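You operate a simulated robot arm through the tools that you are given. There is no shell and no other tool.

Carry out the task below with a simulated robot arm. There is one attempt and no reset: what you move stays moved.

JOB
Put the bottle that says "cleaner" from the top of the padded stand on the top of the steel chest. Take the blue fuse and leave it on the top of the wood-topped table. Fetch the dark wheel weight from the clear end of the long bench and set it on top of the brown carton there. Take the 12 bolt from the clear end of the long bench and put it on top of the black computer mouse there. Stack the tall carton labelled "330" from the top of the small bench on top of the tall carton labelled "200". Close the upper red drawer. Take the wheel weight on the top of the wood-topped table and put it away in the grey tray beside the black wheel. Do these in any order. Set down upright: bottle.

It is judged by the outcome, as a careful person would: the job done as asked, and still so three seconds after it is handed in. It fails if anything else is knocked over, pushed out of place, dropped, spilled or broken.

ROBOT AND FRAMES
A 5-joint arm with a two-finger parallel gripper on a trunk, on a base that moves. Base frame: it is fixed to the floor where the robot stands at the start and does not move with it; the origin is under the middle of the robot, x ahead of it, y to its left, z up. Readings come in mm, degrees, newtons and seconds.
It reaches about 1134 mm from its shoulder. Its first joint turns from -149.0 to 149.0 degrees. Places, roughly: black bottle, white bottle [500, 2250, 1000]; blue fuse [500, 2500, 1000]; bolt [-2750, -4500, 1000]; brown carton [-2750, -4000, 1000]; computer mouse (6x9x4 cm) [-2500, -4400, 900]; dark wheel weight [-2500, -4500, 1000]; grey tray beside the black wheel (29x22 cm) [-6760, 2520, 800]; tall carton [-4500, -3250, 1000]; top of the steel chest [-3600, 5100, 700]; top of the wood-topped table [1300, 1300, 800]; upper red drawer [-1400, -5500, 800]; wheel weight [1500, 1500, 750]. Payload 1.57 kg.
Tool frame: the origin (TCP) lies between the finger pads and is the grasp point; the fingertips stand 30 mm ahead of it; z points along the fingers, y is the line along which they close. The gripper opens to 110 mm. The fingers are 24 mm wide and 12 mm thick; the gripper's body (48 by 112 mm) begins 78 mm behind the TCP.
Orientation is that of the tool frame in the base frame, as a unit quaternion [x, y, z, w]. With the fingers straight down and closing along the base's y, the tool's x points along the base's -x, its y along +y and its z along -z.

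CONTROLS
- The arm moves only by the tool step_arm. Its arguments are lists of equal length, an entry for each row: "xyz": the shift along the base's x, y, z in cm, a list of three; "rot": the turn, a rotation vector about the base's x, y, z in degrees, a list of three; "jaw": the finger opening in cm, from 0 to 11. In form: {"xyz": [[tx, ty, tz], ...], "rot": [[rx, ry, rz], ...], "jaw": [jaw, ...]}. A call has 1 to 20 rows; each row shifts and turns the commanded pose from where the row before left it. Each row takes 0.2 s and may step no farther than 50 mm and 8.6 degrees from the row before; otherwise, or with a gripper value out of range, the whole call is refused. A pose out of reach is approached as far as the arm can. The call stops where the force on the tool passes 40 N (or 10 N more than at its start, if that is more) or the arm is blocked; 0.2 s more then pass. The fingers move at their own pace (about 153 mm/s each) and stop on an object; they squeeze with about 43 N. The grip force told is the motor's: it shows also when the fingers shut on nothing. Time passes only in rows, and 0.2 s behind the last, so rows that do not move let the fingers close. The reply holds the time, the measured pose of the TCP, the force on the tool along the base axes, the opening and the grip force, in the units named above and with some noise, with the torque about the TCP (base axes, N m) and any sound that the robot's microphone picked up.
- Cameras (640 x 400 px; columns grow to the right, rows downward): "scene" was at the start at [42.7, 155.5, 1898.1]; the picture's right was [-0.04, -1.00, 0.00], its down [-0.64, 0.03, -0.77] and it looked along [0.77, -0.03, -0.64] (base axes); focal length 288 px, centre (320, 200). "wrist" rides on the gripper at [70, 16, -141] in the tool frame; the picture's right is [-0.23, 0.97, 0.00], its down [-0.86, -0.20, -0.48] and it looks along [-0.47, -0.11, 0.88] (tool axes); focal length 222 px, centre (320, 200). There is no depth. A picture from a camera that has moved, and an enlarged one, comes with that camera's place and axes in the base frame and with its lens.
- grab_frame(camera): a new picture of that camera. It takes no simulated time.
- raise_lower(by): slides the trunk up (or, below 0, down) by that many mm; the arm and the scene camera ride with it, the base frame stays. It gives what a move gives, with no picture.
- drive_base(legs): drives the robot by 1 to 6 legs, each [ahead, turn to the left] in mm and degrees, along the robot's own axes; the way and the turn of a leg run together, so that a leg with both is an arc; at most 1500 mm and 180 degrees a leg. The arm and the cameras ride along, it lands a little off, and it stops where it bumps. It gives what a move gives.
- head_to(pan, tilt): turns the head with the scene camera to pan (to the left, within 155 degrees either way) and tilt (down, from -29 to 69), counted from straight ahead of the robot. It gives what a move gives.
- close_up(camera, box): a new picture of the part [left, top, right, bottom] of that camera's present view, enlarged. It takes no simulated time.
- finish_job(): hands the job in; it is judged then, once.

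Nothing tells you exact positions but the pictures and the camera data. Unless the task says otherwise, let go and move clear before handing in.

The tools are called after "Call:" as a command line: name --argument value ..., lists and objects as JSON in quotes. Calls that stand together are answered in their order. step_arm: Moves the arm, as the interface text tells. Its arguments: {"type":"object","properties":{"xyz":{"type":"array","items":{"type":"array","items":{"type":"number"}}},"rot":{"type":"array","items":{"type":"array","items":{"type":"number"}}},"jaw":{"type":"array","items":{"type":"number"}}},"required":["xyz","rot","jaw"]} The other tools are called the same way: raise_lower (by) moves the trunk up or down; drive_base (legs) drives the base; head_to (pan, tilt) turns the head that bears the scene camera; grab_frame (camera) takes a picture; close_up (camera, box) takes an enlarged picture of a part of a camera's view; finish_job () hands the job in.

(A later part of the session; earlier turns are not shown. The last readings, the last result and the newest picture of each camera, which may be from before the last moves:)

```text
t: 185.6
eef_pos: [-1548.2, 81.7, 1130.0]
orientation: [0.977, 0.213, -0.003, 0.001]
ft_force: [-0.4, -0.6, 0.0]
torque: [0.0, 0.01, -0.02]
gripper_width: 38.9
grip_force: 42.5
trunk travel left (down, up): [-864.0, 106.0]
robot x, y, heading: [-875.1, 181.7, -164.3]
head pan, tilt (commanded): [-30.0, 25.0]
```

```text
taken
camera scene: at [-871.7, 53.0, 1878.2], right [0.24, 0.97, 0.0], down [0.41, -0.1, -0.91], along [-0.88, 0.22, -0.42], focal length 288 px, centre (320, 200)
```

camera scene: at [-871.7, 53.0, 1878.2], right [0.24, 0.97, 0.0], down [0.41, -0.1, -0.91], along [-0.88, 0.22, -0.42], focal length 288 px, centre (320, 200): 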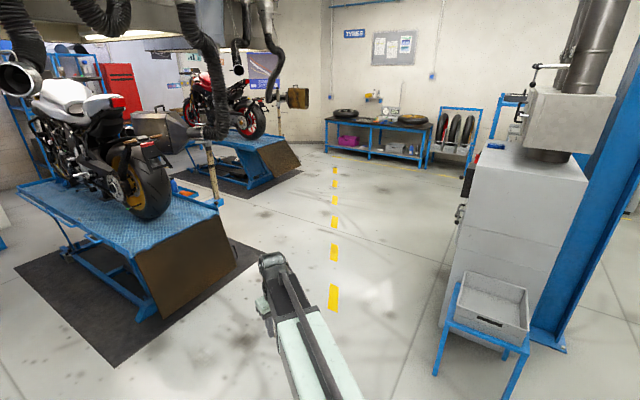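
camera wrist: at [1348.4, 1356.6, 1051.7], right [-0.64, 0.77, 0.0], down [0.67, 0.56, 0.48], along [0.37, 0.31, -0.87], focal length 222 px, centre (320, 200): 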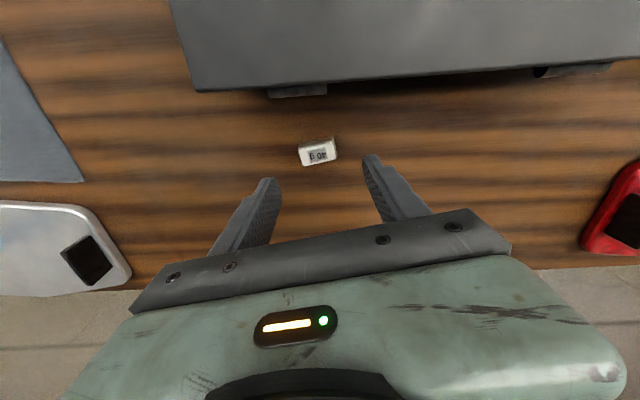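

The aisle (dashed yellow line) between the lifts and the grey machine leads to the end-wall bench with wheels. I'll drive down it.

Call:
drive_base --legs '[[1080, 0], [0, -60.8], [1500, 0], [1500, 0], [500, 0]]'

Call:
head_to --pan 20 --tilt 20

Call:
grab_frame --camera "scene"

```text
t: 210.3
eef_pos: [-4947.9, 2743.0, 1129.6]
orientation: [0.96, -0.278, -0.003, -0.001]
ft_force: [-0.4, 0.5, 0.0]
torque: [-0.03, -0.01, 0.02]
gripper_width: 38.6
grip_force: 42.8
trunk travel left (down, up): [-864.0, 106.0]
robot x, y, heading: [-4494.4, 2233.7, 139.3]
head pan, tilt (commanded): [-30.0, 25.0]
```

```text
t: 211.4
eef_pos: [-4948.4, 2742.2, 1130.4]
orientation: [0.961, -0.277, -0.003, -0.003]
ft_force: [0.2, -0.1, 0.3]
torque: [0.01, 0.01, 0.0]
gripper_width: 38.7
grip_force: 42.9
trunk travel left (down, up): [-864.0, 106.0]
robot x, y, heading: [-4492.8, 2231.6, 139.2]
head pan, tilt (commanded): [20.0, 20.0]
```

```text
taken
camera scene: at [-4656.4, 2108.8, 1886.3], right [0.35, 0.94, 0.0], down [0.32, -0.12, -0.94], along [-0.88, 0.33, -0.34], focal length 288 px, centre (320, 200)
```

scene: 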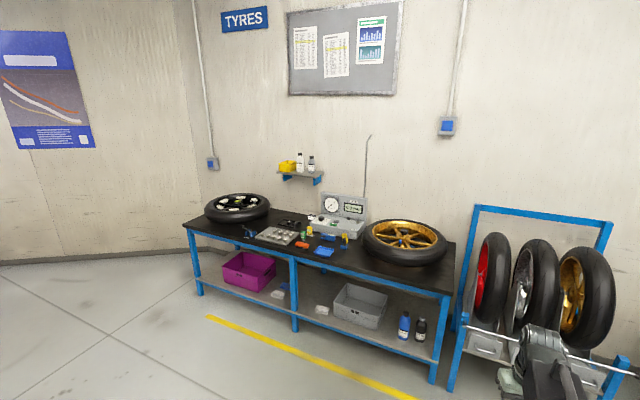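

Call:
close_up --camera "scene" --box '[170, 170, 470, 300]'

```text
2.13 times, centred on (320, 235) of scene
camera zoom: at [-4656.4, 2108.8, 1886.3], right [0.35, 0.94, 0.0], down [0.32, -0.12, -0.94], along [-0.88, 0.33, -0.34], focal length 614 px, centre (320, 125)
```

zoom: 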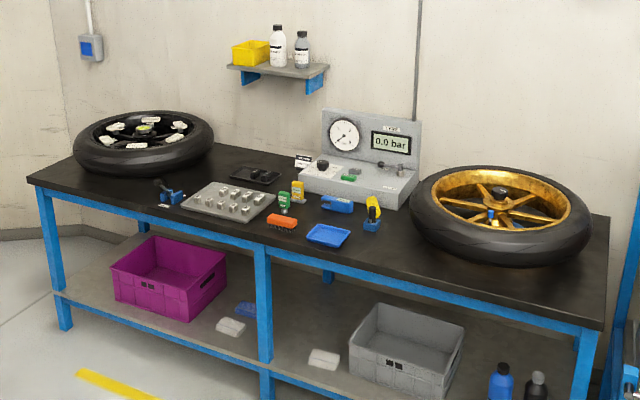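

The grey tray with weights is at about (-6768, 2521) on the end bench, between the black wheel and a gauge. I'll drive to stand in front of it.

Call:
drive_base --legs '[[0, 49.7], [1000, 0], [770, 0], [0, -54]]'

Call:
head_to --pan 0 --tilt 40

Call:
grab_frame --camera "scene"

Call:
grab_frame --camera "wrist"

```text
t: 225.1
eef_pos: [-6655.7, 2459.0, 1130.8]
orientation: [0.951, -0.309, -0.004, -0.001]
ft_force: [-0.5, 0.6, -0.1]
torque: [0.02, 0.0, 0.02]
gripper_width: 38.7
grip_force: 43.3
trunk travel left (down, up): [-864.0, 106.0]
robot x, y, heading: [-6250.5, 1906.0, 136.3]
head pan, tilt (commanded): [20.0, 20.0]
```

```text
t: 225.9
eef_pos: [-6653.9, 2458.0, 1130.0]
orientation: [0.951, -0.31, -0.004, -0.001]
ft_force: [-0.1, 0.1, 0.2]
torque: [-0.02, 0.02, -0.01]
gripper_width: 39.0
grip_force: 43.1
trunk travel left (down, up): [-864.0, 106.0]
robot x, y, heading: [-6250.5, 1903.0, 135.8]
head pan, tilt (commanded): [0.0, 40.0]
```

```text
taken
camera scene: at [-6395.5, 1812.3, 1855.1], right [0.69, 0.72, 0.0], down [0.46, -0.45, -0.77], along [-0.55, 0.53, -0.64], focal length 288 px, centre (320, 200)
```

scene: 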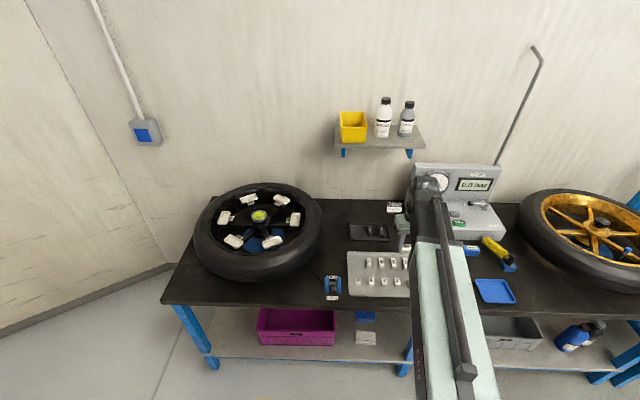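

```text
taken
camera wrist: at [-6606.3, 2402.8, 1271.7], right [-0.76, -0.65, 0.0], down [-0.57, 0.66, 0.48], along [-0.32, 0.37, -0.87], focal length 222 px, centre (320, 200)
```

wrist: 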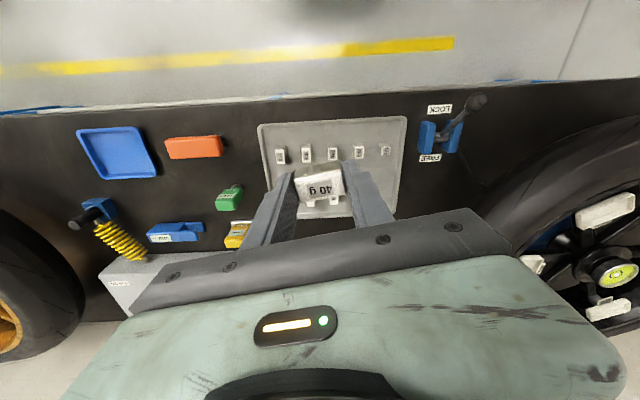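

Call:
close_up --camera "wrist" --box '[230, 90, 430, 230]'

Call:
close_up --camera "scene" --box '[300, 200, 500, 320]'

```text
2.86 times, centred on (330, 160) of wrist
camera zoom: at [-6606.3, 2402.8, 1271.7], right [-0.76, -0.65, 0.0], down [-0.57, 0.66, 0.48], along [-0.32, 0.37, -0.87], focal length 635 px, centre (291, 314)
```

zoom: 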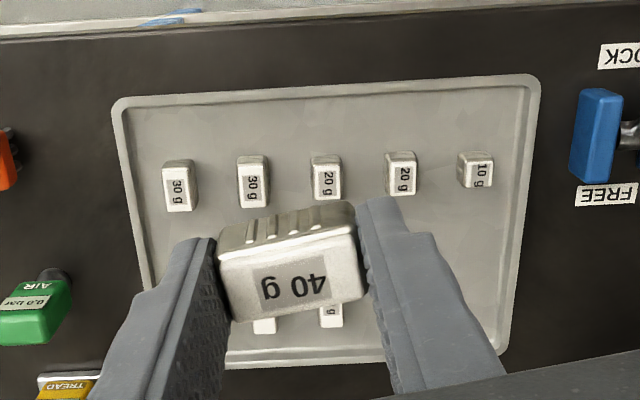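

```text
3.20 times, centred on (400, 260) of scene
camera zoom: at [-6395.5, 1812.3, 1855.1], right [0.69, 0.72, 0.0], down [0.46, -0.45, -0.77], along [-0.55, 0.53, -0.64], focal length 921 px, centre (64, 8)
```

zoom: 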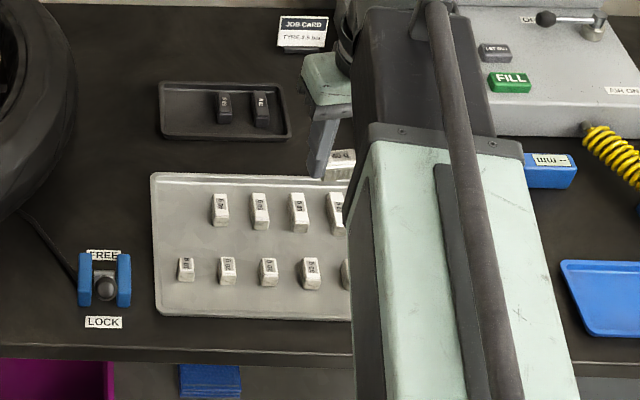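

The tray has two rows of weights; the back-left slot (as seen from here) is empty, at about (-6863, 2490). I'll turn the gripper about 79° so the fingers fit front/back in that slot, and move above it.

Call:
step_arm --xyz '[[-2.09, 0.32, 0], [-2.09, 0.32, 0], [-2.09, 0.32, 0], [-2.09, 0.32, 0], [-2.09, 0.32, 0], [-2.09, 0.32, 0], [-2.09, 0.32, 0], [-2.09, 0.32, 0], [-2.09, 0.32, 0], [-2.09, 0.32, 0]]' --rot '[[0, 0, 7.87], [0, 0, 7.87], [0, 0, 7.87], [0, 0, 7.87], [0, 0, 7.87], [0, 0, 7.87], [0, 0, 7.87], [0, 0, 7.87], [0, 0, 7.87], [0, 0, 7.87]]' --jaw '[2.5, 2.5, 2.5, 2.5, 2.5, 2.5, 2.5, 2.5, 2.5, 2.5]'

Call:
grab_frame --camera "wrist"

Call:
grab_frame --camera "scene"

```text
t: 228.1
eef_pos: [-6864.5, 2490.0, 1129.2]
orientation: [0.931, 0.365, -0.004, 0.001]
ft_force: [-0.9, -0.4, -0.7]
torque: [-0.02, 0.0, 0.0]
gripper_width: 38.9
grip_force: 42.5
trunk travel left (down, up): [-864.0, 106.0]
robot x, y, heading: [-6251.9, 1906.9, 135.9]
head pan, tilt (commanded): [0.0, 40.0]
```

```text
taken
camera wrist: at [-6801.2, 2526.1, 1271.5], right [0.49, -0.87, 0.0], down [-0.76, -0.43, 0.48], along [-0.42, -0.24, -0.87], focal length 222 px, centre (320, 200)
```

wrist: 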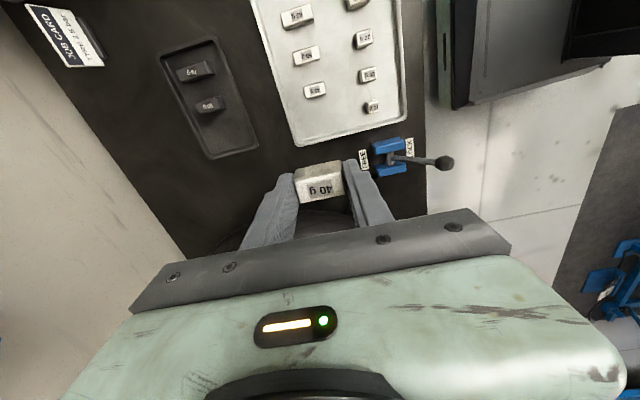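

```text
taken
camera scene: at [-6396.4, 1812.1, 1854.9], right [0.69, 0.72, 0.0], down [0.46, -0.45, -0.77], along [-0.55, 0.53, -0.64], focal length 288 px, centre (320, 200)
```

scene: 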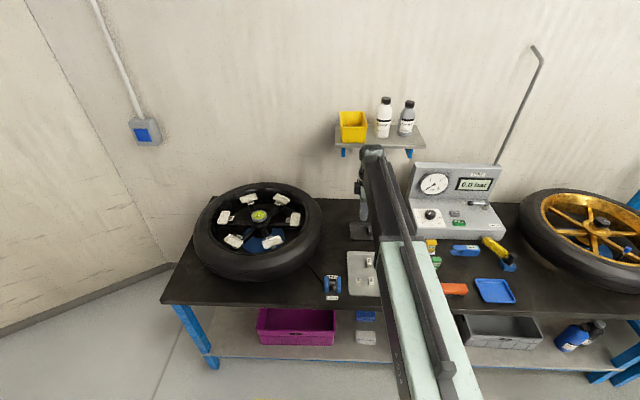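

Call:
close_up --camera "wrist" --box '[240, 0, 440, 125]'

```text
3.20 times, centred on (340, 62) of wrist
camera zoom: at [-6801.2, 2526.1, 1271.5], right [0.49, -0.87, 0.0], down [-0.76, -0.43, 0.48], along [-0.42, -0.24, -0.87], focal length 711 px, centre (256, 640)
```

zoom: 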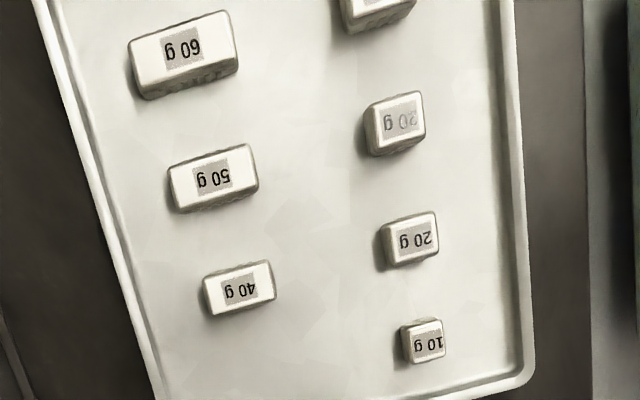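

Directly below is the free slot next to the existing "40 g". I'll shift 4 mm toward the tray's middle and lower in stages.

Call:
step_arm --xyz '[[0.3, 0.3, 0]]' --rot '[[0, 0, 0]]' --jaw '[2.5]'

Call:
raise_lower --by -240

Call:
grab_frame --camera "wrist"

Call:
grab_frame --camera "scene"

```text
t: 228.5
eef_pos: [-6860.2, 2494.6, 1129.0]
orientation: [0.931, 0.364, -0.003, 0.001]
ft_force: [-1.0, 0.3, 0.2]
torque: [0.02, -0.03, -0.04]
gripper_width: 38.8
grip_force: 42.9
trunk travel left (down, up): [-864.0, 106.0]
robot x, y, heading: [-6248.8, 1901.5, 136.0]
head pan, tilt (commanded): [0.0, 40.0]
```

```text
t: 231.0
eef_pos: [-6860.2, 2493.2, 890.5]
orientation: [0.932, 0.363, -0.003, 0.002]
ft_force: [-0.6, -0.5, -1.0]
torque: [0.0, -0.01, 0.01]
gripper_width: 38.8
grip_force: 43.3
trunk travel left (down, up): [-624.0, 346.0]
robot x, y, heading: [-6251.2, 1901.9, 135.9]
head pan, tilt (commanded): [0.0, 40.0]
```

```text
taken
camera wrist: at [-6796.8, 2528.3, 1031.7], right [0.49, -0.87, 0.0], down [-0.76, -0.43, 0.48], along [-0.42, -0.24, -0.87], focal length 222 px, centre (320, 200)
```

wrist: 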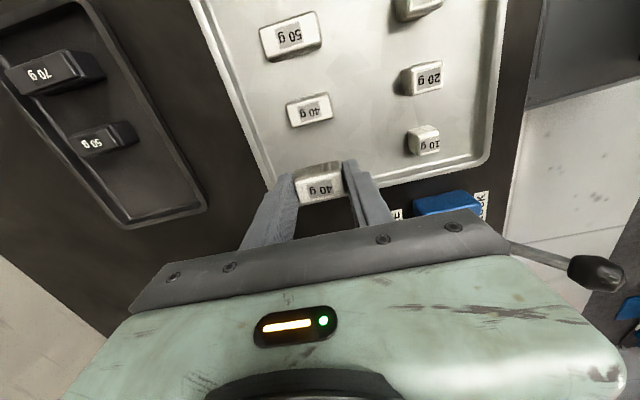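

```text
taken
camera scene: at [-6396.0, 1812.0, 1614.9], right [0.69, 0.72, 0.0], down [0.46, -0.45, -0.77], along [-0.55, 0.53, -0.64], focal length 288 px, centre (320, 200)
```

scene: 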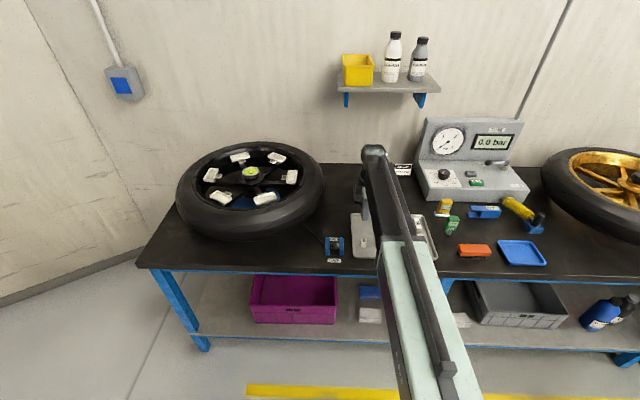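

Call:
raise_lower --by -38

Call:
close_up --camera "wrist" --box '[220, 80, 420, 220]'

```text
t: 231.8
eef_pos: [-6861.1, 2492.3, 852.7]
orientation: [0.932, 0.363, -0.003, 0.001]
ft_force: [-0.7, 0.5, -0.7]
torque: [0.03, 0.02, 0.0]
gripper_width: 38.8
grip_force: 43.2
trunk travel left (down, up): [-586.0, 384.0]
robot x, y, heading: [-6253.7, 1908.6, 135.7]
head pan, tilt (commanded): [0.0, 40.0]
```

```text
2.86 times, centred on (320, 150) of wrist
camera zoom: at [-6796.8, 2528.3, 993.6], right [0.49, -0.87, 0.0], down [-0.76, -0.43, 0.48], along [-0.42, -0.24, -0.87], focal length 635 px, centre (320, 343)
```

zoom: 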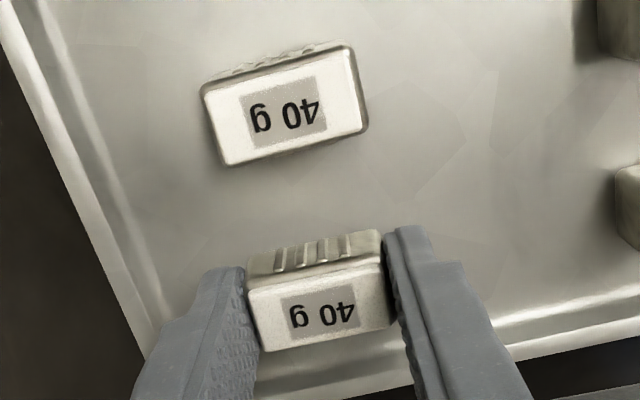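

Call:
raise_lower --by -6

```text
t: 232.4
eef_pos: [-6861.4, 2492.1, 846.8]
orientation: [0.932, 0.363, -0.003, 0.001]
ft_force: [0.5, 0.4, 0.5]
torque: [0.0, -0.02, 0.04]
gripper_width: 38.8
grip_force: 43.2
trunk travel left (down, up): [-580.0, 390.0]
robot x, y, heading: [-6253.4, 1905.6, 135.8]
head pan, tilt (commanded): [0.0, 40.0]
```

Call:
raise_lower --by -4

```text
t: 232.9
eef_pos: [-6860.1, 2493.3, 842.8]
orientation: [0.932, 0.364, -0.003, 0.001]
ft_force: [0.5, -0.9, 0.0]
torque: [0.05, 0.01, 0.01]
gripper_width: 38.7
grip_force: 43.1
trunk travel left (down, up): [-576.0, 394.0]
robot x, y, heading: [-6252.6, 1903.9, 135.7]
head pan, tilt (commanded): [0.0, 40.0]
```

Call:
raise_lower --by -4

```text
t: 233.4
eef_pos: [-6860.3, 2491.7, 840.5]
orientation: [0.932, 0.363, -0.003, 0.001]
ft_force: [-1.4, 3.0, 13.5]
torque: [0.03, 0.05, 0.0]
gripper_width: 38.8
grip_force: 43.0
trunk travel left (down, up): [-572.0, 398.0]
robot x, y, heading: [-6253.8, 1905.9, 136.3]
head pan, tilt (commanded): [0.0, 40.0]
```

The weight touches the tray floor (13 N). Releasing it now, opening only slightly, then rising.

Call:
step_arm --xyz '[[0, 0, 0], [0, 0, 0], [0, 0, 0]]' --rot '[[0, 0, 0], [0, 0, 0], [0, 0, 0]]' --jaw '[4.4, 5.2, 5.5]'

Call:
raise_lower --by 120

Call:
grab_frame --camera "wrist"

```text
t: 234.2
eef_pos: [-6861.1, 2493.2, 840.0]
orientation: [0.932, 0.363, -0.003, 0.001]
ft_force: [-0.4, 0.9, -0.6]
torque: [0.01, 0.01, -0.02]
gripper_width: 54.9
grip_force: 0.1
trunk travel left (down, up): [-572.0, 398.0]
robot x, y, heading: [-6252.1, 1905.0, 135.8]
head pan, tilt (commanded): [0.0, 40.0]
```

```text
t: 235.8
eef_pos: [-6861.0, 2491.8, 958.2]
orientation: [0.932, 0.363, -0.003, 0.001]
ft_force: [0.2, -0.5, 0.4]
torque: [-0.01, 0.0, 0.01]
gripper_width: 55.1
grip_force: 0.0
trunk travel left (down, up): [-692.0, 278.0]
robot x, y, heading: [-6248.5, 1903.7, 135.8]
head pan, tilt (commanded): [0.0, 40.0]
```

```text
taken
camera wrist: at [-6796.9, 2528.3, 1099.6], right [0.49, -0.87, 0.0], down [-0.76, -0.43, 0.48], along [-0.42, -0.24, -0.87], focal length 222 px, centre (320, 200)
```

wrist: 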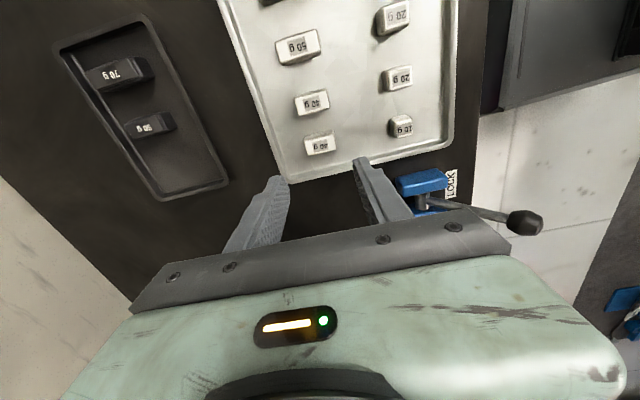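

The 40 g weight sits in the tray's free slot. I'll lift, back off, restore the gripper's yaw, retract the arm and drive back along the aisle toward the benches behind the lifts.

Call:
raise_lower --by 170

Call:
drive_base --legs '[[-420, 0]]'

Call:
step_arm --xyz '[[1.3, -1.1, 0], [1.3, -1.1, 0], [1.3, -1.1, 0], [1.3, -1.1, 0], [1.3, -1.1, 0], [1.3, -1.1, 0], [1.3, -1.1, 0], [1.3, -1.1, 0], [1.3, -1.1, 0], [1.3, -1.1, 0], [0, 0, 0]]' --rot '[[0, 0, -7.9], [0, 0, -7.9], [0, 0, -7.9], [0, 0, -7.9], [0, 0, -7.9], [0, 0, -7.9], [0, 0, -7.9], [0, 0, -7.9], [0, 0, -7.9], [0, 0, -7.9], [0, 0, -7.6]]' --jaw '[6, 6, 6, 6, 6, 6, 6, 6, 6, 6, 6]'

Call:
drive_base --legs '[[0, -114], [1400, 0], [260, 0]]'

```text
t: 237.7
eef_pos: [-6859.2, 2493.4, 1129.4]
orientation: [0.932, 0.363, -0.004, 0.002]
ft_force: [-0.4, 0.7, -0.8]
torque: [-0.01, 0.01, 0.0]
gripper_width: 54.9
grip_force: 0.0
trunk travel left (down, up): [-862.0, 108.0]
robot x, y, heading: [-6254.2, 1909.2, 136.0]
head pan, tilt (commanded): [0.0, 40.0]
```

```text
t: 240.2
eef_pos: [-6562.6, 2200.4, 1128.8]
orientation: [0.93, 0.366, -0.003, 0.002]
ft_force: [0.2, -0.8, -0.6]
torque: [0.0, 0.03, 0.02]
gripper_width: 55.1
grip_force: 0.0
trunk travel left (down, up): [-862.0, 108.0]
robot x, y, heading: [-5949.8, 1616.4, 136.3]
head pan, tilt (commanded): [0.0, 40.0]
```

```text
t: 242.6
eef_pos: [-6433.7, 2091.7, 1128.3]
orientation: [0.928, -0.372, -0.003, -0.001]
ft_force: [0.3, 0.3, 0.0]
torque: [-0.01, -0.02, 0.01]
gripper_width: 59.9
grip_force: 0.1
trunk travel left (down, up): [-862.0, 108.0]
robot x, y, heading: [-5950.3, 1613.7, 136.6]
head pan, tilt (commanded): [0.0, 40.0]
```

```text
t: 255.9
eef_pos: [-3799.2, 2542.5, 1128.9]
orientation: [-0.208, 0.978, 0.001, 0.004]
ft_force: [0.3, 0.2, -0.1]
torque: [0.01, 0.02, 0.01]
gripper_width: 59.9
grip_force: 0.0
trunk travel left (down, up): [-862.0, 108.0]
robot x, y, heading: [-4422.0, 2279.1, 23.9]
head pan, tilt (commanded): [0.0, 40.0]
```

Call:
drive_base --legs '[[0, -62.4], [1500, 0], [1500, 0], [1100, 0]]'

Call:
head_to --pan -90 --tilt 15

Call:
grab_frame --camera "scene"

Call:
head_to --pan -55 --tilt 20

Call:
grab_frame --camera "scene"

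```text
t: 278.3
eef_pos: [-702.0, -696.7, 1128.9]
orientation: [0.324, 0.946, -0.001, 0.003]
ft_force: [0.1, -0.3, 0.5]
torque: [-0.01, 0.02, 0.0]
gripper_width: 59.9
grip_force: 0.2
trunk travel left (down, up): [-862.0, 108.0]
robot x, y, heading: [-1227.7, -274.6, -37.9]
head pan, tilt (commanded): [0.0, 40.0]
```

```text
t: 279.9
eef_pos: [-700.7, -696.4, 1127.2]
orientation: [0.324, 0.946, -0.001, 0.003]
ft_force: [-0.3, -0.5, 0.1]
torque: [0.03, -0.01, -0.03]
gripper_width: 60.0
grip_force: 0.0
trunk travel left (down, up): [-862.0, 108.0]
robot x, y, heading: [-1226.4, -268.2, -37.7]
head pan, tilt (commanded): [-90.0, 15.0]
```

```text
taken
camera scene: at [-1214.1, -183.8, 1892.5], right [-0.79, 0.61, 0.0], down [0.16, 0.21, -0.97], along [-0.59, -0.77, -0.26], focal length 288 px, centre (320, 200)
```

scene: 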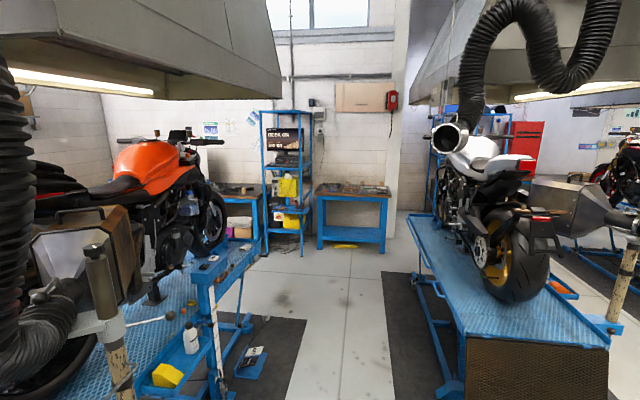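

```text
t: 281.0
eef_pos: [-702.8, -697.1, 1129.8]
orientation: [0.324, 0.946, -0.001, 0.004]
ft_force: [0.2, -0.3, 0.5]
torque: [0.04, 0.0, -0.04]
gripper_width: 59.7
grip_force: 0.0
trunk travel left (down, up): [-862.0, 108.0]
robot x, y, heading: [-1227.0, -269.0, -37.8]
head pan, tilt (commanded): [-55.0, 20.0]
```

```text
taken
camera scene: at [-1161.5, -202.8, 1884.3], right [-1.0, 0.05, 0.0], down [0.02, 0.34, -0.94], along [-0.04, -0.94, -0.34], focal length 288 px, centre (320, 200)
```

scene: 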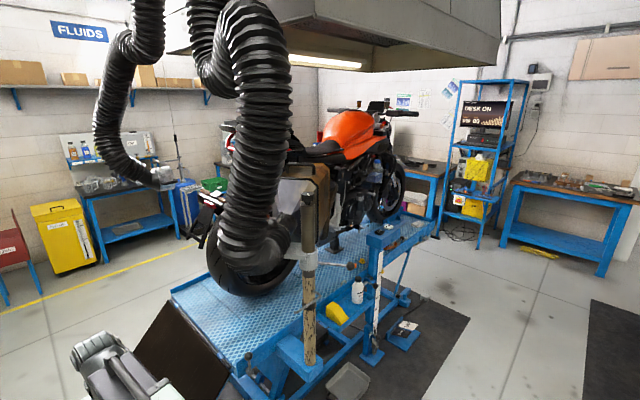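

There's a clear passage between the two lifts leading to the benches at the back wall. I'll turn right and drive through it toward the small bench.

Call:
drive_base --legs '[[0, -97.2], [1500, 0]]'

Call:
head_to --pan 0 --tilt 20

Call:
grab_frame --camera "scene"

```text
t: 292.6
eef_pos: [-2804.6, -1835.2, 1128.9]
orientation: [0.927, 0.375, -0.003, 0.001]
ft_force: [0.0, 0.0, 0.3]
torque: [0.01, 0.04, 0.03]
gripper_width: 60.3
grip_force: 0.0
trunk travel left (down, up): [-862.0, 108.0]
robot x, y, heading: [-2307.9, -1376.6, -135.8]
head pan, tilt (commanded): [-55.0, 20.0]
```

```text
t: 293.9
eef_pos: [-2806.0, -1834.8, 1128.4]
orientation: [0.927, 0.375, -0.003, 0.001]
ft_force: [0.1, 0.3, 0.1]
torque: [-0.01, 0.05, 0.0]
gripper_width: 60.2
grip_force: 0.2
trunk travel left (down, up): [-862.0, 108.0]
robot x, y, heading: [-2312.0, -1375.3, -136.1]
head pan, tilt (commanded): [0.0, 20.0]
```

```text
taken
camera scene: at [-2224.1, -1530.9, 1884.3], right [-0.69, 0.72, 0.0], down [0.25, 0.24, -0.94], along [-0.68, -0.65, -0.34], focal length 288 px, centre (320, 200)
```

scene: 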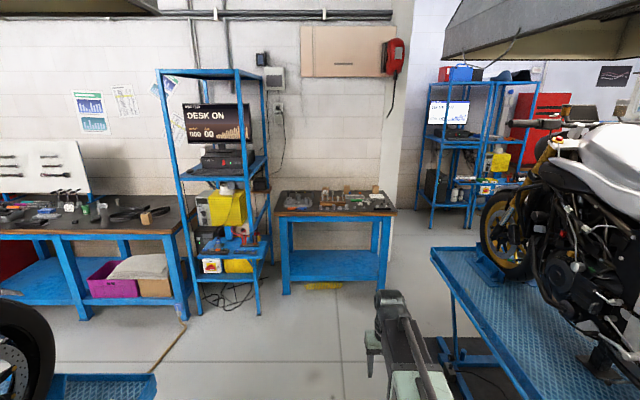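

Call:
close_up --camera "scene" --box '[260, 160, 420, 260]'

Call:
close_up --camera "scene" --box '[0, 160, 200, 285]'

```text
4.00 times, centred on (340, 210) of scene
camera zoom: at [-2224.1, -1530.9, 1884.3], right [-0.69, 0.72, 0.0], down [0.25, 0.24, -0.94], along [-0.68, -0.65, -0.34], focal length 1151 px, centre (240, 160)
```

zoom: 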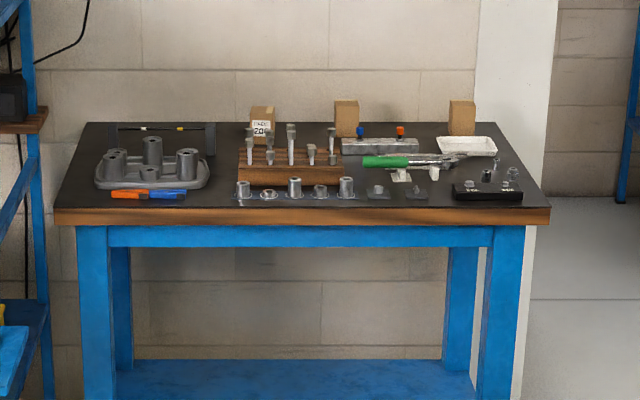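

```text
3.20 times, centred on (100, 222) of scene
camera zoom: at [-2224.1, -1530.9, 1884.3], right [-0.69, 0.72, 0.0], down [0.25, 0.24, -0.94], along [-0.68, -0.65, -0.34], focal length 921 px, centre (1024, 128)
```

zoom: 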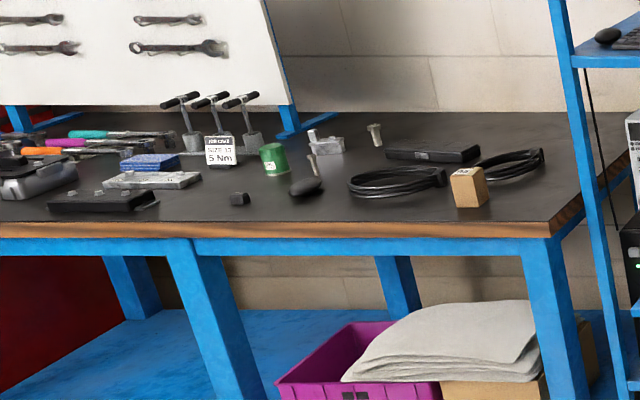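

The small bench has three tall cartons at the back; only one label ("20?") is visible from here. I'll drive closer to read them.

Call:
drive_base --legs '[[1450, 0]]'

Call:
head_to --pan 0 --tilt 30

Call:
grab_frame --camera "scene"

Call:
close_up --camera "scene" --box '[220, 130, 460, 280]'

```text
t: 301.1
eef_pos: [-3824.0, -2879.5, 1128.0]
orientation: [0.921, 0.39, -0.003, 0.001]
ft_force: [-0.4, 0.4, 0.8]
torque: [-0.01, 0.03, -0.01]
gripper_width: 60.0
grip_force: 0.0
trunk travel left (down, up): [-862.0, 108.0]
robot x, y, heading: [-3343.5, -2404.2, -134.1]
head pan, tilt (commanded): [0.0, 20.0]
```

```text
t: 301.8
eef_pos: [-3825.9, -2879.1, 1128.9]
orientation: [0.921, 0.389, -0.003, 0.002]
ft_force: [-1.3, 0.1, 0.2]
torque: [0.04, 0.0, -0.03]
gripper_width: 59.9
grip_force: 0.1
trunk travel left (down, up): [-862.0, 108.0]
robot x, y, heading: [-3345.0, -2402.3, -134.3]
head pan, tilt (commanded): [0.0, 30.0]
```

```text
taken
camera scene: at [-3251.9, -2556.0, 1868.3], right [-0.72, 0.7, 0.0], down [0.35, 0.36, -0.87], along [-0.6, -0.62, -0.5], focal length 288 px, centre (320, 200)
```

scene: 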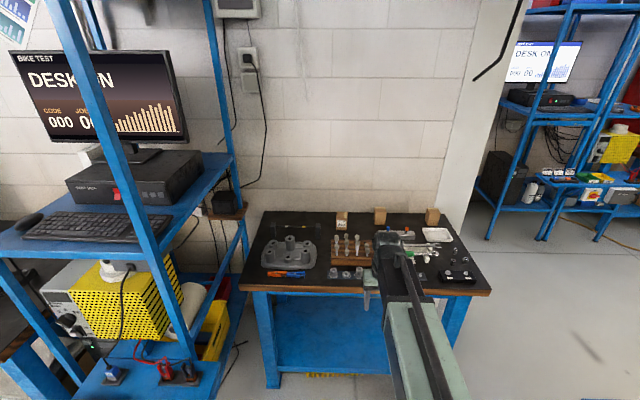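

```text
2.67 times, centred on (340, 205) of scene
camera zoom: at [-3251.9, -2556.0, 1868.3], right [-0.72, 0.7, 0.0], down [0.35, 0.36, -0.87], along [-0.6, -0.62, -0.5], focal length 767 px, centre (267, 187)
```

zoom: 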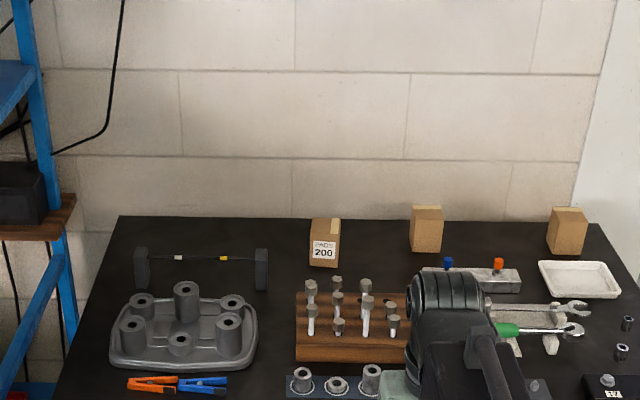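

Call:
close_up --camera "scene" --box '[360, 195, 450, 250]'

Call:
grab_frame --camera "wrist"

```text
7.11 times, centred on (405, 222) of scene
camera zoom: at [-3251.9, -2556.0, 1868.3], right [-0.72, 0.7, 0.0], down [0.35, 0.36, -0.87], along [-0.6, -0.62, -0.5], focal length 2046 px, centre (-284, 40)
```

zoom: 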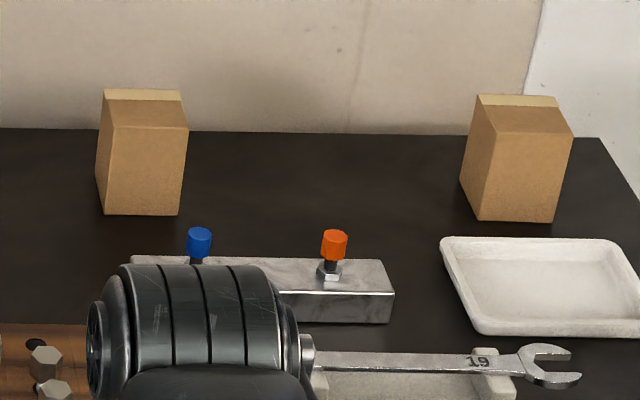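

```text
taken
camera wrist: at [-3764.2, -2840.4, 1269.7], right [0.54, -0.84, 0.0], down [-0.74, -0.47, 0.49], along [-0.41, -0.26, -0.87], focal length 222 px, centre (320, 200)
```

wrist: 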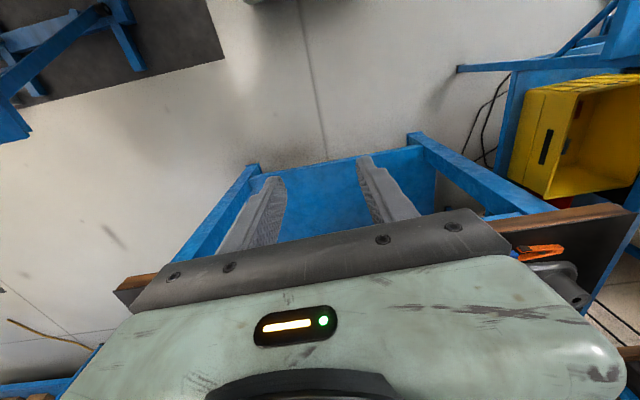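

Only the "PADS 200" label is visible; the other two cartons have their labels turned away. I'll look right to see whether I can view them from the side.

Call:
head_to --pan -60 --tilt 30

Call:
grab_frame --camera "scene"

Call:
head_to --pan 60 --tilt 30

Call:
grab_frame --camera "scene"

```text
t: 303.1
eef_pos: [-3825.6, -2879.3, 1129.1]
orientation: [0.921, 0.39, -0.003, 0.002]
ft_force: [0.5, -0.1, -0.4]
torque: [0.0, 0.01, -0.01]
gripper_width: 60.1
grip_force: 0.1
trunk travel left (down, up): [-862.0, 108.0]
robot x, y, heading: [-3347.1, -2404.3, -134.0]
head pan, tilt (commanded): [-60.0, 30.0]
```

```text
taken
camera scene: at [-3276.4, -2469.0, 1868.3], right [0.25, 0.97, 0.0], down [0.48, -0.12, -0.87], along [-0.84, 0.21, -0.5], focal length 288 px, centre (320, 200)
```

scene: 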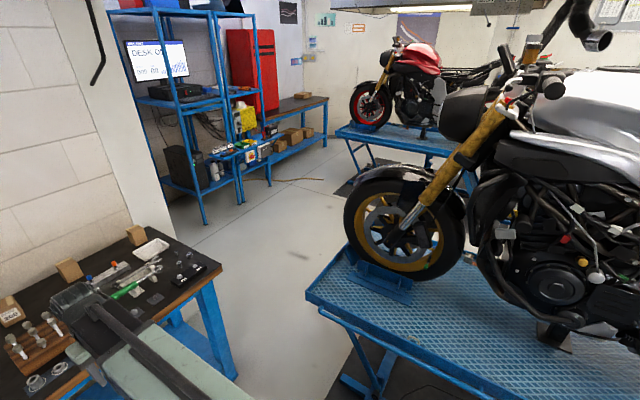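

```text
t: 305.1
eef_pos: [-3825.9, -2878.9, 1128.5]
orientation: [0.921, 0.39, -0.003, 0.002]
ft_force: [0.1, -0.1, 0.2]
torque: [-0.02, -0.02, -0.02]
gripper_width: 59.9
grip_force: 0.2
trunk travel left (down, up): [-862.0, 108.0]
robot x, y, heading: [-3341.2, -2405.2, -134.5]
head pan, tilt (commanded): [60.0, 30.0]
```

```text
taken
camera scene: at [-3164.2, -2578.2, 1868.3], right [-0.96, -0.27, 0.0], down [-0.14, 0.48, -0.87], along [0.23, -0.83, -0.5], focal length 288 px, centre (320, 200)
```

scene: 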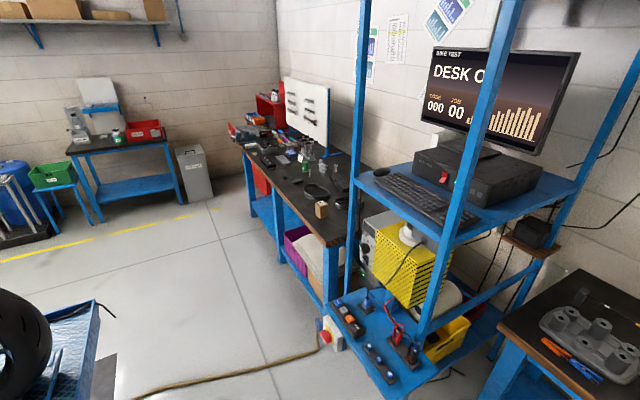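

The right side is blocked by the lift, so I'll use the wrist camera reaching past the bench's right end to view the cartons' right faces. First I move the base closer and to the right.

Call:
drive_base --legs '[[0, -21.4], [640, 0], [0, 20.7]]'

Call:
head_to --pan -15 --tilt 40

Call:
grab_frame --camera "scene"

Call:
grab_frame --camera "wrist"

```text
t: 311.0
eef_pos: [-4423.8, -3143.7, 1128.0]
orientation: [0.924, 0.382, -0.003, 0.002]
ft_force: [-0.4, -0.2, 0.9]
torque: [0.01, -0.04, 0.02]
gripper_width: 60.2
grip_force: 0.0
trunk travel left (down, up): [-862.0, 108.0]
robot x, y, heading: [-3942.1, -2669.8, -135.7]
head pan, tilt (commanded): [60.0, 30.0]
```

```text
t: 312.4
eef_pos: [-4424.6, -3142.4, 1127.6]
orientation: [0.924, 0.383, -0.003, 0.002]
ft_force: [-0.1, -0.5, -0.1]
torque: [-0.01, -0.05, 0.01]
gripper_width: 59.9
grip_force: 0.1
trunk travel left (down, up): [-862.0, 108.0]
robot x, y, heading: [-3942.9, -2672.4, -135.9]
head pan, tilt (commanded): [-15.0, 40.0]
```

```text
taken
camera scene: at [-3861.7, -2801.4, 1852.9], right [-0.49, 0.87, 0.0], down [0.56, 0.32, -0.77], along [-0.67, -0.38, -0.64], focal length 288 px, centre (320, 200)
```

scene: 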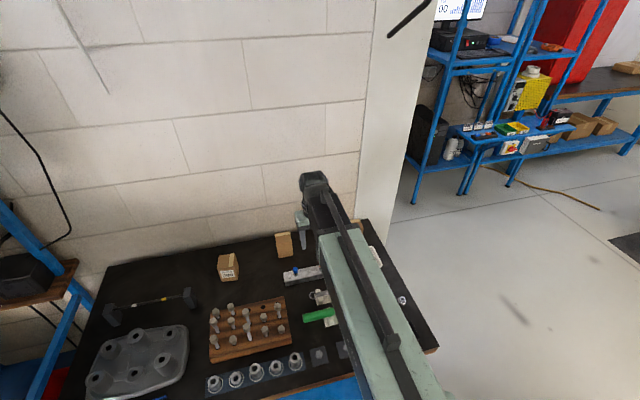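

```text
taken
camera wrist: at [-4362.2, -3104.3, 1269.7], right [0.53, -0.85, 0.0], down [-0.74, -0.46, 0.49], along [-0.41, -0.26, -0.87], focal length 222 px, centre (320, 200)
```

wrist: 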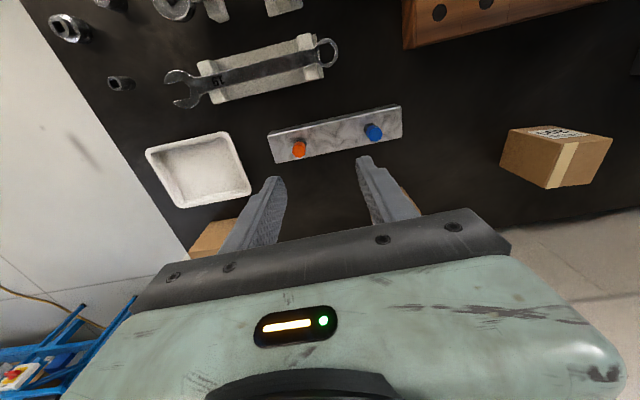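

Call:
step_arm --xyz '[[-3.75, 2.86, 0], [-3.75, 2.86, 0], [-3.75, 2.86, 0], [-3.75, 2.86, 0], [-3.75, 2.86, 0], [-3.75, 2.86, 0]]' --rot '[[0, 0, 0], [0, 0, 0], [0, 0, 0], [0, 0, 0], [0, 0, 0], [0, 0, 0]]' --jaw '[6, 6, 6, 6, 6, 6]'

Call:
grab_frame --camera "wrist"

Call:
grab_frame --camera "scene"

```text
t: 313.8
eef_pos: [-4652.1, -2968.6, 1127.5]
orientation: [0.924, 0.383, -0.003, 0.001]
ft_force: [-0.2, -0.6, 0.7]
torque: [-0.02, 0.02, 0.01]
gripper_width: 60.1
grip_force: 0.1
trunk travel left (down, up): [-862.0, 108.0]
robot x, y, heading: [-3944.0, -2670.6, -135.7]
head pan, tilt (commanded): [-15.0, 40.0]
```

```text
taken
camera wrist: at [-4589.8, -2930.8, 1269.5], right [0.53, -0.85, 0.0], down [-0.74, -0.46, 0.48], along [-0.41, -0.26, -0.87], focal length 222 px, centre (320, 200)
```

wrist: 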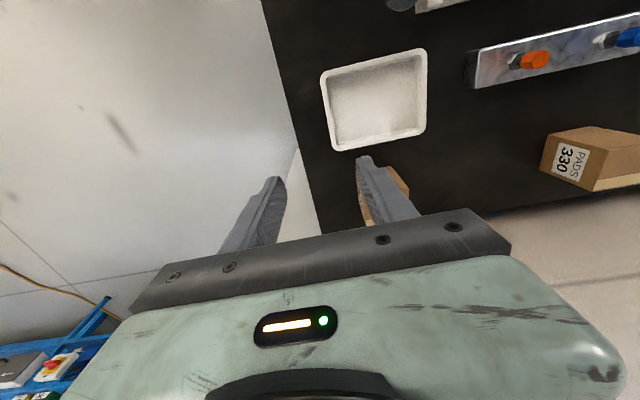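

```text
taken
camera scene: at [-3862.2, -2801.1, 1853.0], right [-0.49, 0.87, 0.0], down [0.56, 0.32, -0.77], along [-0.67, -0.38, -0.64], focal length 288 px, centre (320, 200)
```

scene: 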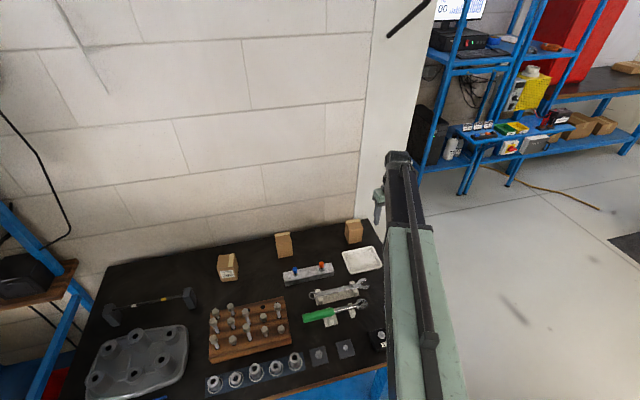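

The middle carton shows "PADS 330" on its right face. Now I'll measure it and the 200 carton closely.

Call:
close_up --camera "scene" --box '[190, 200, 390, 325]'

Call:
close_up --camera "scene" --box '[200, 220, 310, 290]'

```text
3.20 times, centred on (290, 262) of scene
camera zoom: at [-3862.2, -2801.1, 1853.0], right [-0.49, 0.87, 0.0], down [0.56, 0.32, -0.77], along [-0.67, -0.38, -0.64], focal length 921 px, centre (416, 0)
```

zoom: 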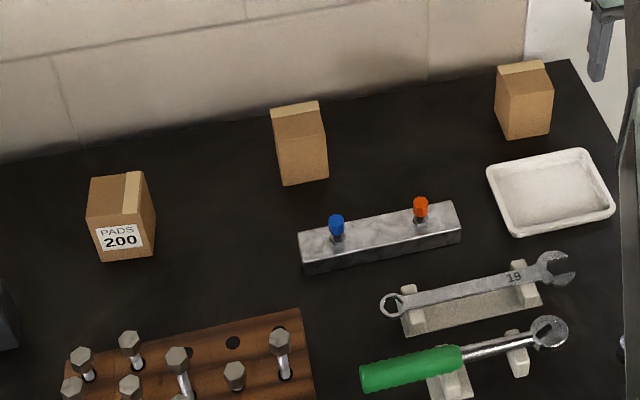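

```text
5.71 times, centred on (255, 255) of scene
camera zoom: at [-3862.2, -2801.1, 1853.0], right [-0.49, 0.87, 0.0], down [0.56, 0.32, -0.77], along [-0.67, -0.38, -0.64], focal length 1644 px, centre (691, -114)
```

zoom: 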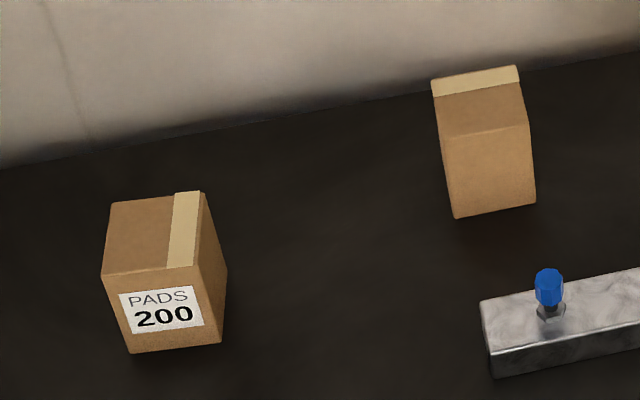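

The 330 carton (middle) is at about (-4484, -3325), the 200 carton at (-4284, -3443), each about 59 × 58 × 88 mm. I'll move above the 330 carton with open fingers.

Call:
step_arm --xyz '[[2.1, -4.45, 0], [2.1, -4.45, 0], [2.1, -4.45, 0], [2.1, -4.45, 0], [2.1, -4.45, 0], [2.1, -4.45, 0], [2.1, -4.45, 0], [2.1, -4.45, 0]]' --rot '[[0, 0, -0.2], [0, 0, -0.2], [0, 0, -0.2], [0, 0, -0.2], [0, 0, -0.2], [0, 0, -0.2], [0, 0, -0.3], [0, 0, -0.3]]' --jaw '[11, 11, 11, 11, 11, 11, 11, 11]'

Call:
grab_frame --camera "wrist"

Call:
close_up --camera "wrist" --box '[220, 80, 420, 220]'

```text
t: 315.6
eef_pos: [-4480.6, -3327.6, 1129.1]
orientation: [0.93, 0.369, -0.003, 0.002]
ft_force: [0.2, -0.1, -0.1]
torque: [0.02, 0.0, 0.02]
gripper_width: 109.9
grip_force: 0.1
out of reach, approached as far as the arm can: row 2, 5
trunk travel left (down, up): [-862.0, 108.0]
robot x, y, heading: [-3943.7, -2671.7, -135.8]
head pan, tilt (commanded): [-15.0, 40.0]
```

```text
taken
camera wrist: at [-4416.3, -3291.4, 1269.5], right [0.5, -0.87, 0.0], down [-0.76, -0.44, 0.48], along [-0.42, -0.24, -0.87], focal length 222 px, centre (320, 200)
```

wrist: 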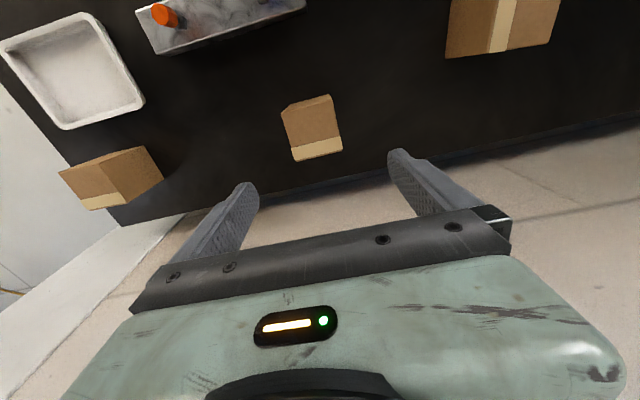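

```text
2.86 times, centred on (320, 150) of wrist
camera zoom: at [-4416.3, -3291.4, 1269.5], right [0.5, -0.87, 0.0], down [-0.76, -0.44, 0.48], along [-0.42, -0.24, -0.87], focal length 635 px, centre (320, 343)
```

zoom: 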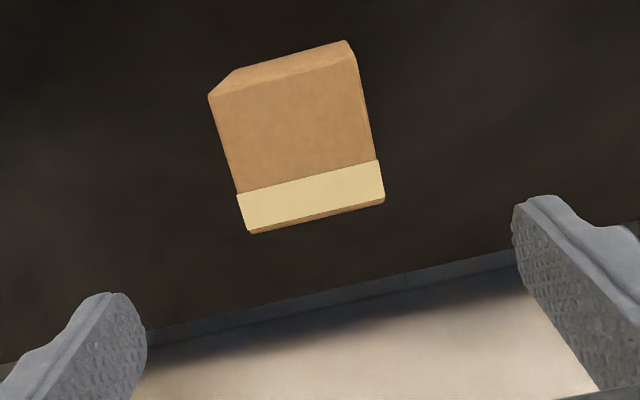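

The carton's center is ~17 mm off; correcting and lowering part-way.

Call:
step_arm --xyz '[[0.8, 1.55, 0], [0, 0, 0]]' --rot '[[0, 0, 0], [0, 0, 0]]' --jaw '[11, 11]'

Call:
raise_lower --by -100

Call:
close_up --camera "wrist" --box '[200, 80, 440, 240]'

```text
t: 316.2
eef_pos: [-4471.4, -3309.8, 1127.5]
orientation: [0.93, 0.368, -0.003, 0.001]
ft_force: [-0.2, 0.9, -0.1]
torque: [0.01, 0.01, 0.01]
gripper_width: 110.2
grip_force: 0.0
trunk travel left (down, up): [-862.0, 108.0]
robot x, y, heading: [-3940.3, -2672.4, -135.4]
head pan, tilt (commanded): [-15.0, 40.0]
```

```text
t: 317.6
eef_pos: [-4472.0, -3309.8, 1028.0]
orientation: [0.93, 0.368, -0.003, 0.001]
ft_force: [0.2, -0.3, -1.4]
torque: [0.01, -0.05, -0.02]
gripper_width: 109.9
grip_force: 0.1
trunk travel left (down, up): [-762.0, 208.0]
robot x, y, heading: [-3938.8, -2673.0, -135.5]
head pan, tilt (commanded): [-15.0, 40.0]
```

```text
2.50 times, centred on (320, 160) of wrist
camera zoom: at [-4408.4, -3274.3, 1169.7], right [0.5, -0.87, 0.0], down [-0.76, -0.44, 0.49], along [-0.42, -0.24, -0.87], focal length 555 px, centre (320, 300)
```

zoom: 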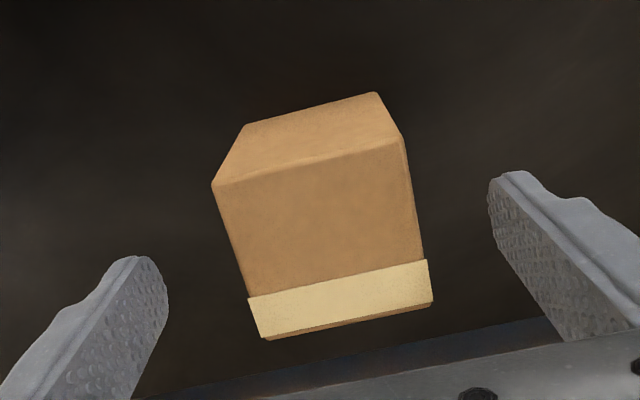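

Call:
step_arm --xyz '[[0.05, -0.2, 0], [0, 0, 0]]' --rot '[[0, 0, 0], [0, 0, 0]]' --jaw '[11, 11]'

Call:
raise_lower --by -70

Call:
grab_frame --camera "wrist"

```text
t: 318.2
eef_pos: [-4472.1, -3312.4, 1027.7]
orientation: [0.93, 0.367, -0.004, 0.001]
ft_force: [0.4, -0.4, -1.0]
torque: [0.01, 0.01, -0.01]
gripper_width: 110.0
grip_force: 0.0
trunk travel left (down, up): [-762.0, 208.0]
robot x, y, heading: [-3942.4, -2670.2, -135.4]
head pan, tilt (commanded): [-15.0, 40.0]
```

```text
t: 319.2
eef_pos: [-4471.9, -3312.5, 958.2]
orientation: [0.929, 0.369, -0.003, 0.002]
ft_force: [0.1, 0.9, 0.0]
torque: [-0.01, 0.01, 0.02]
gripper_width: 110.0
grip_force: 0.0
trunk travel left (down, up): [-692.0, 278.0]
robot x, y, heading: [-3940.0, -2673.3, -135.6]
head pan, tilt (commanded): [-15.0, 40.0]
```

```text
taken
camera wrist: at [-4408.2, -3275.9, 1099.7], right [0.5, -0.87, 0.0], down [-0.76, -0.44, 0.49], along [-0.42, -0.24, -0.87], focal length 222 px, centre (320, 200)
```

wrist: 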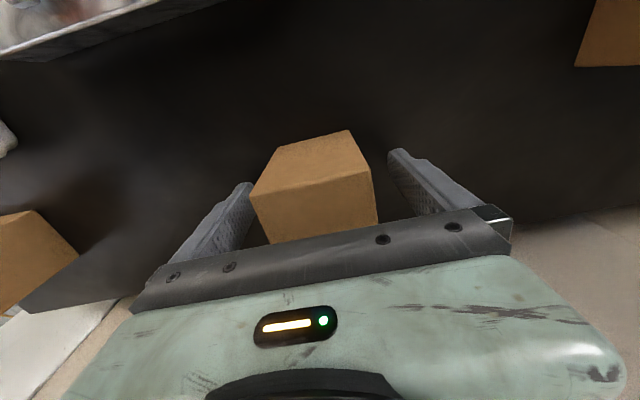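

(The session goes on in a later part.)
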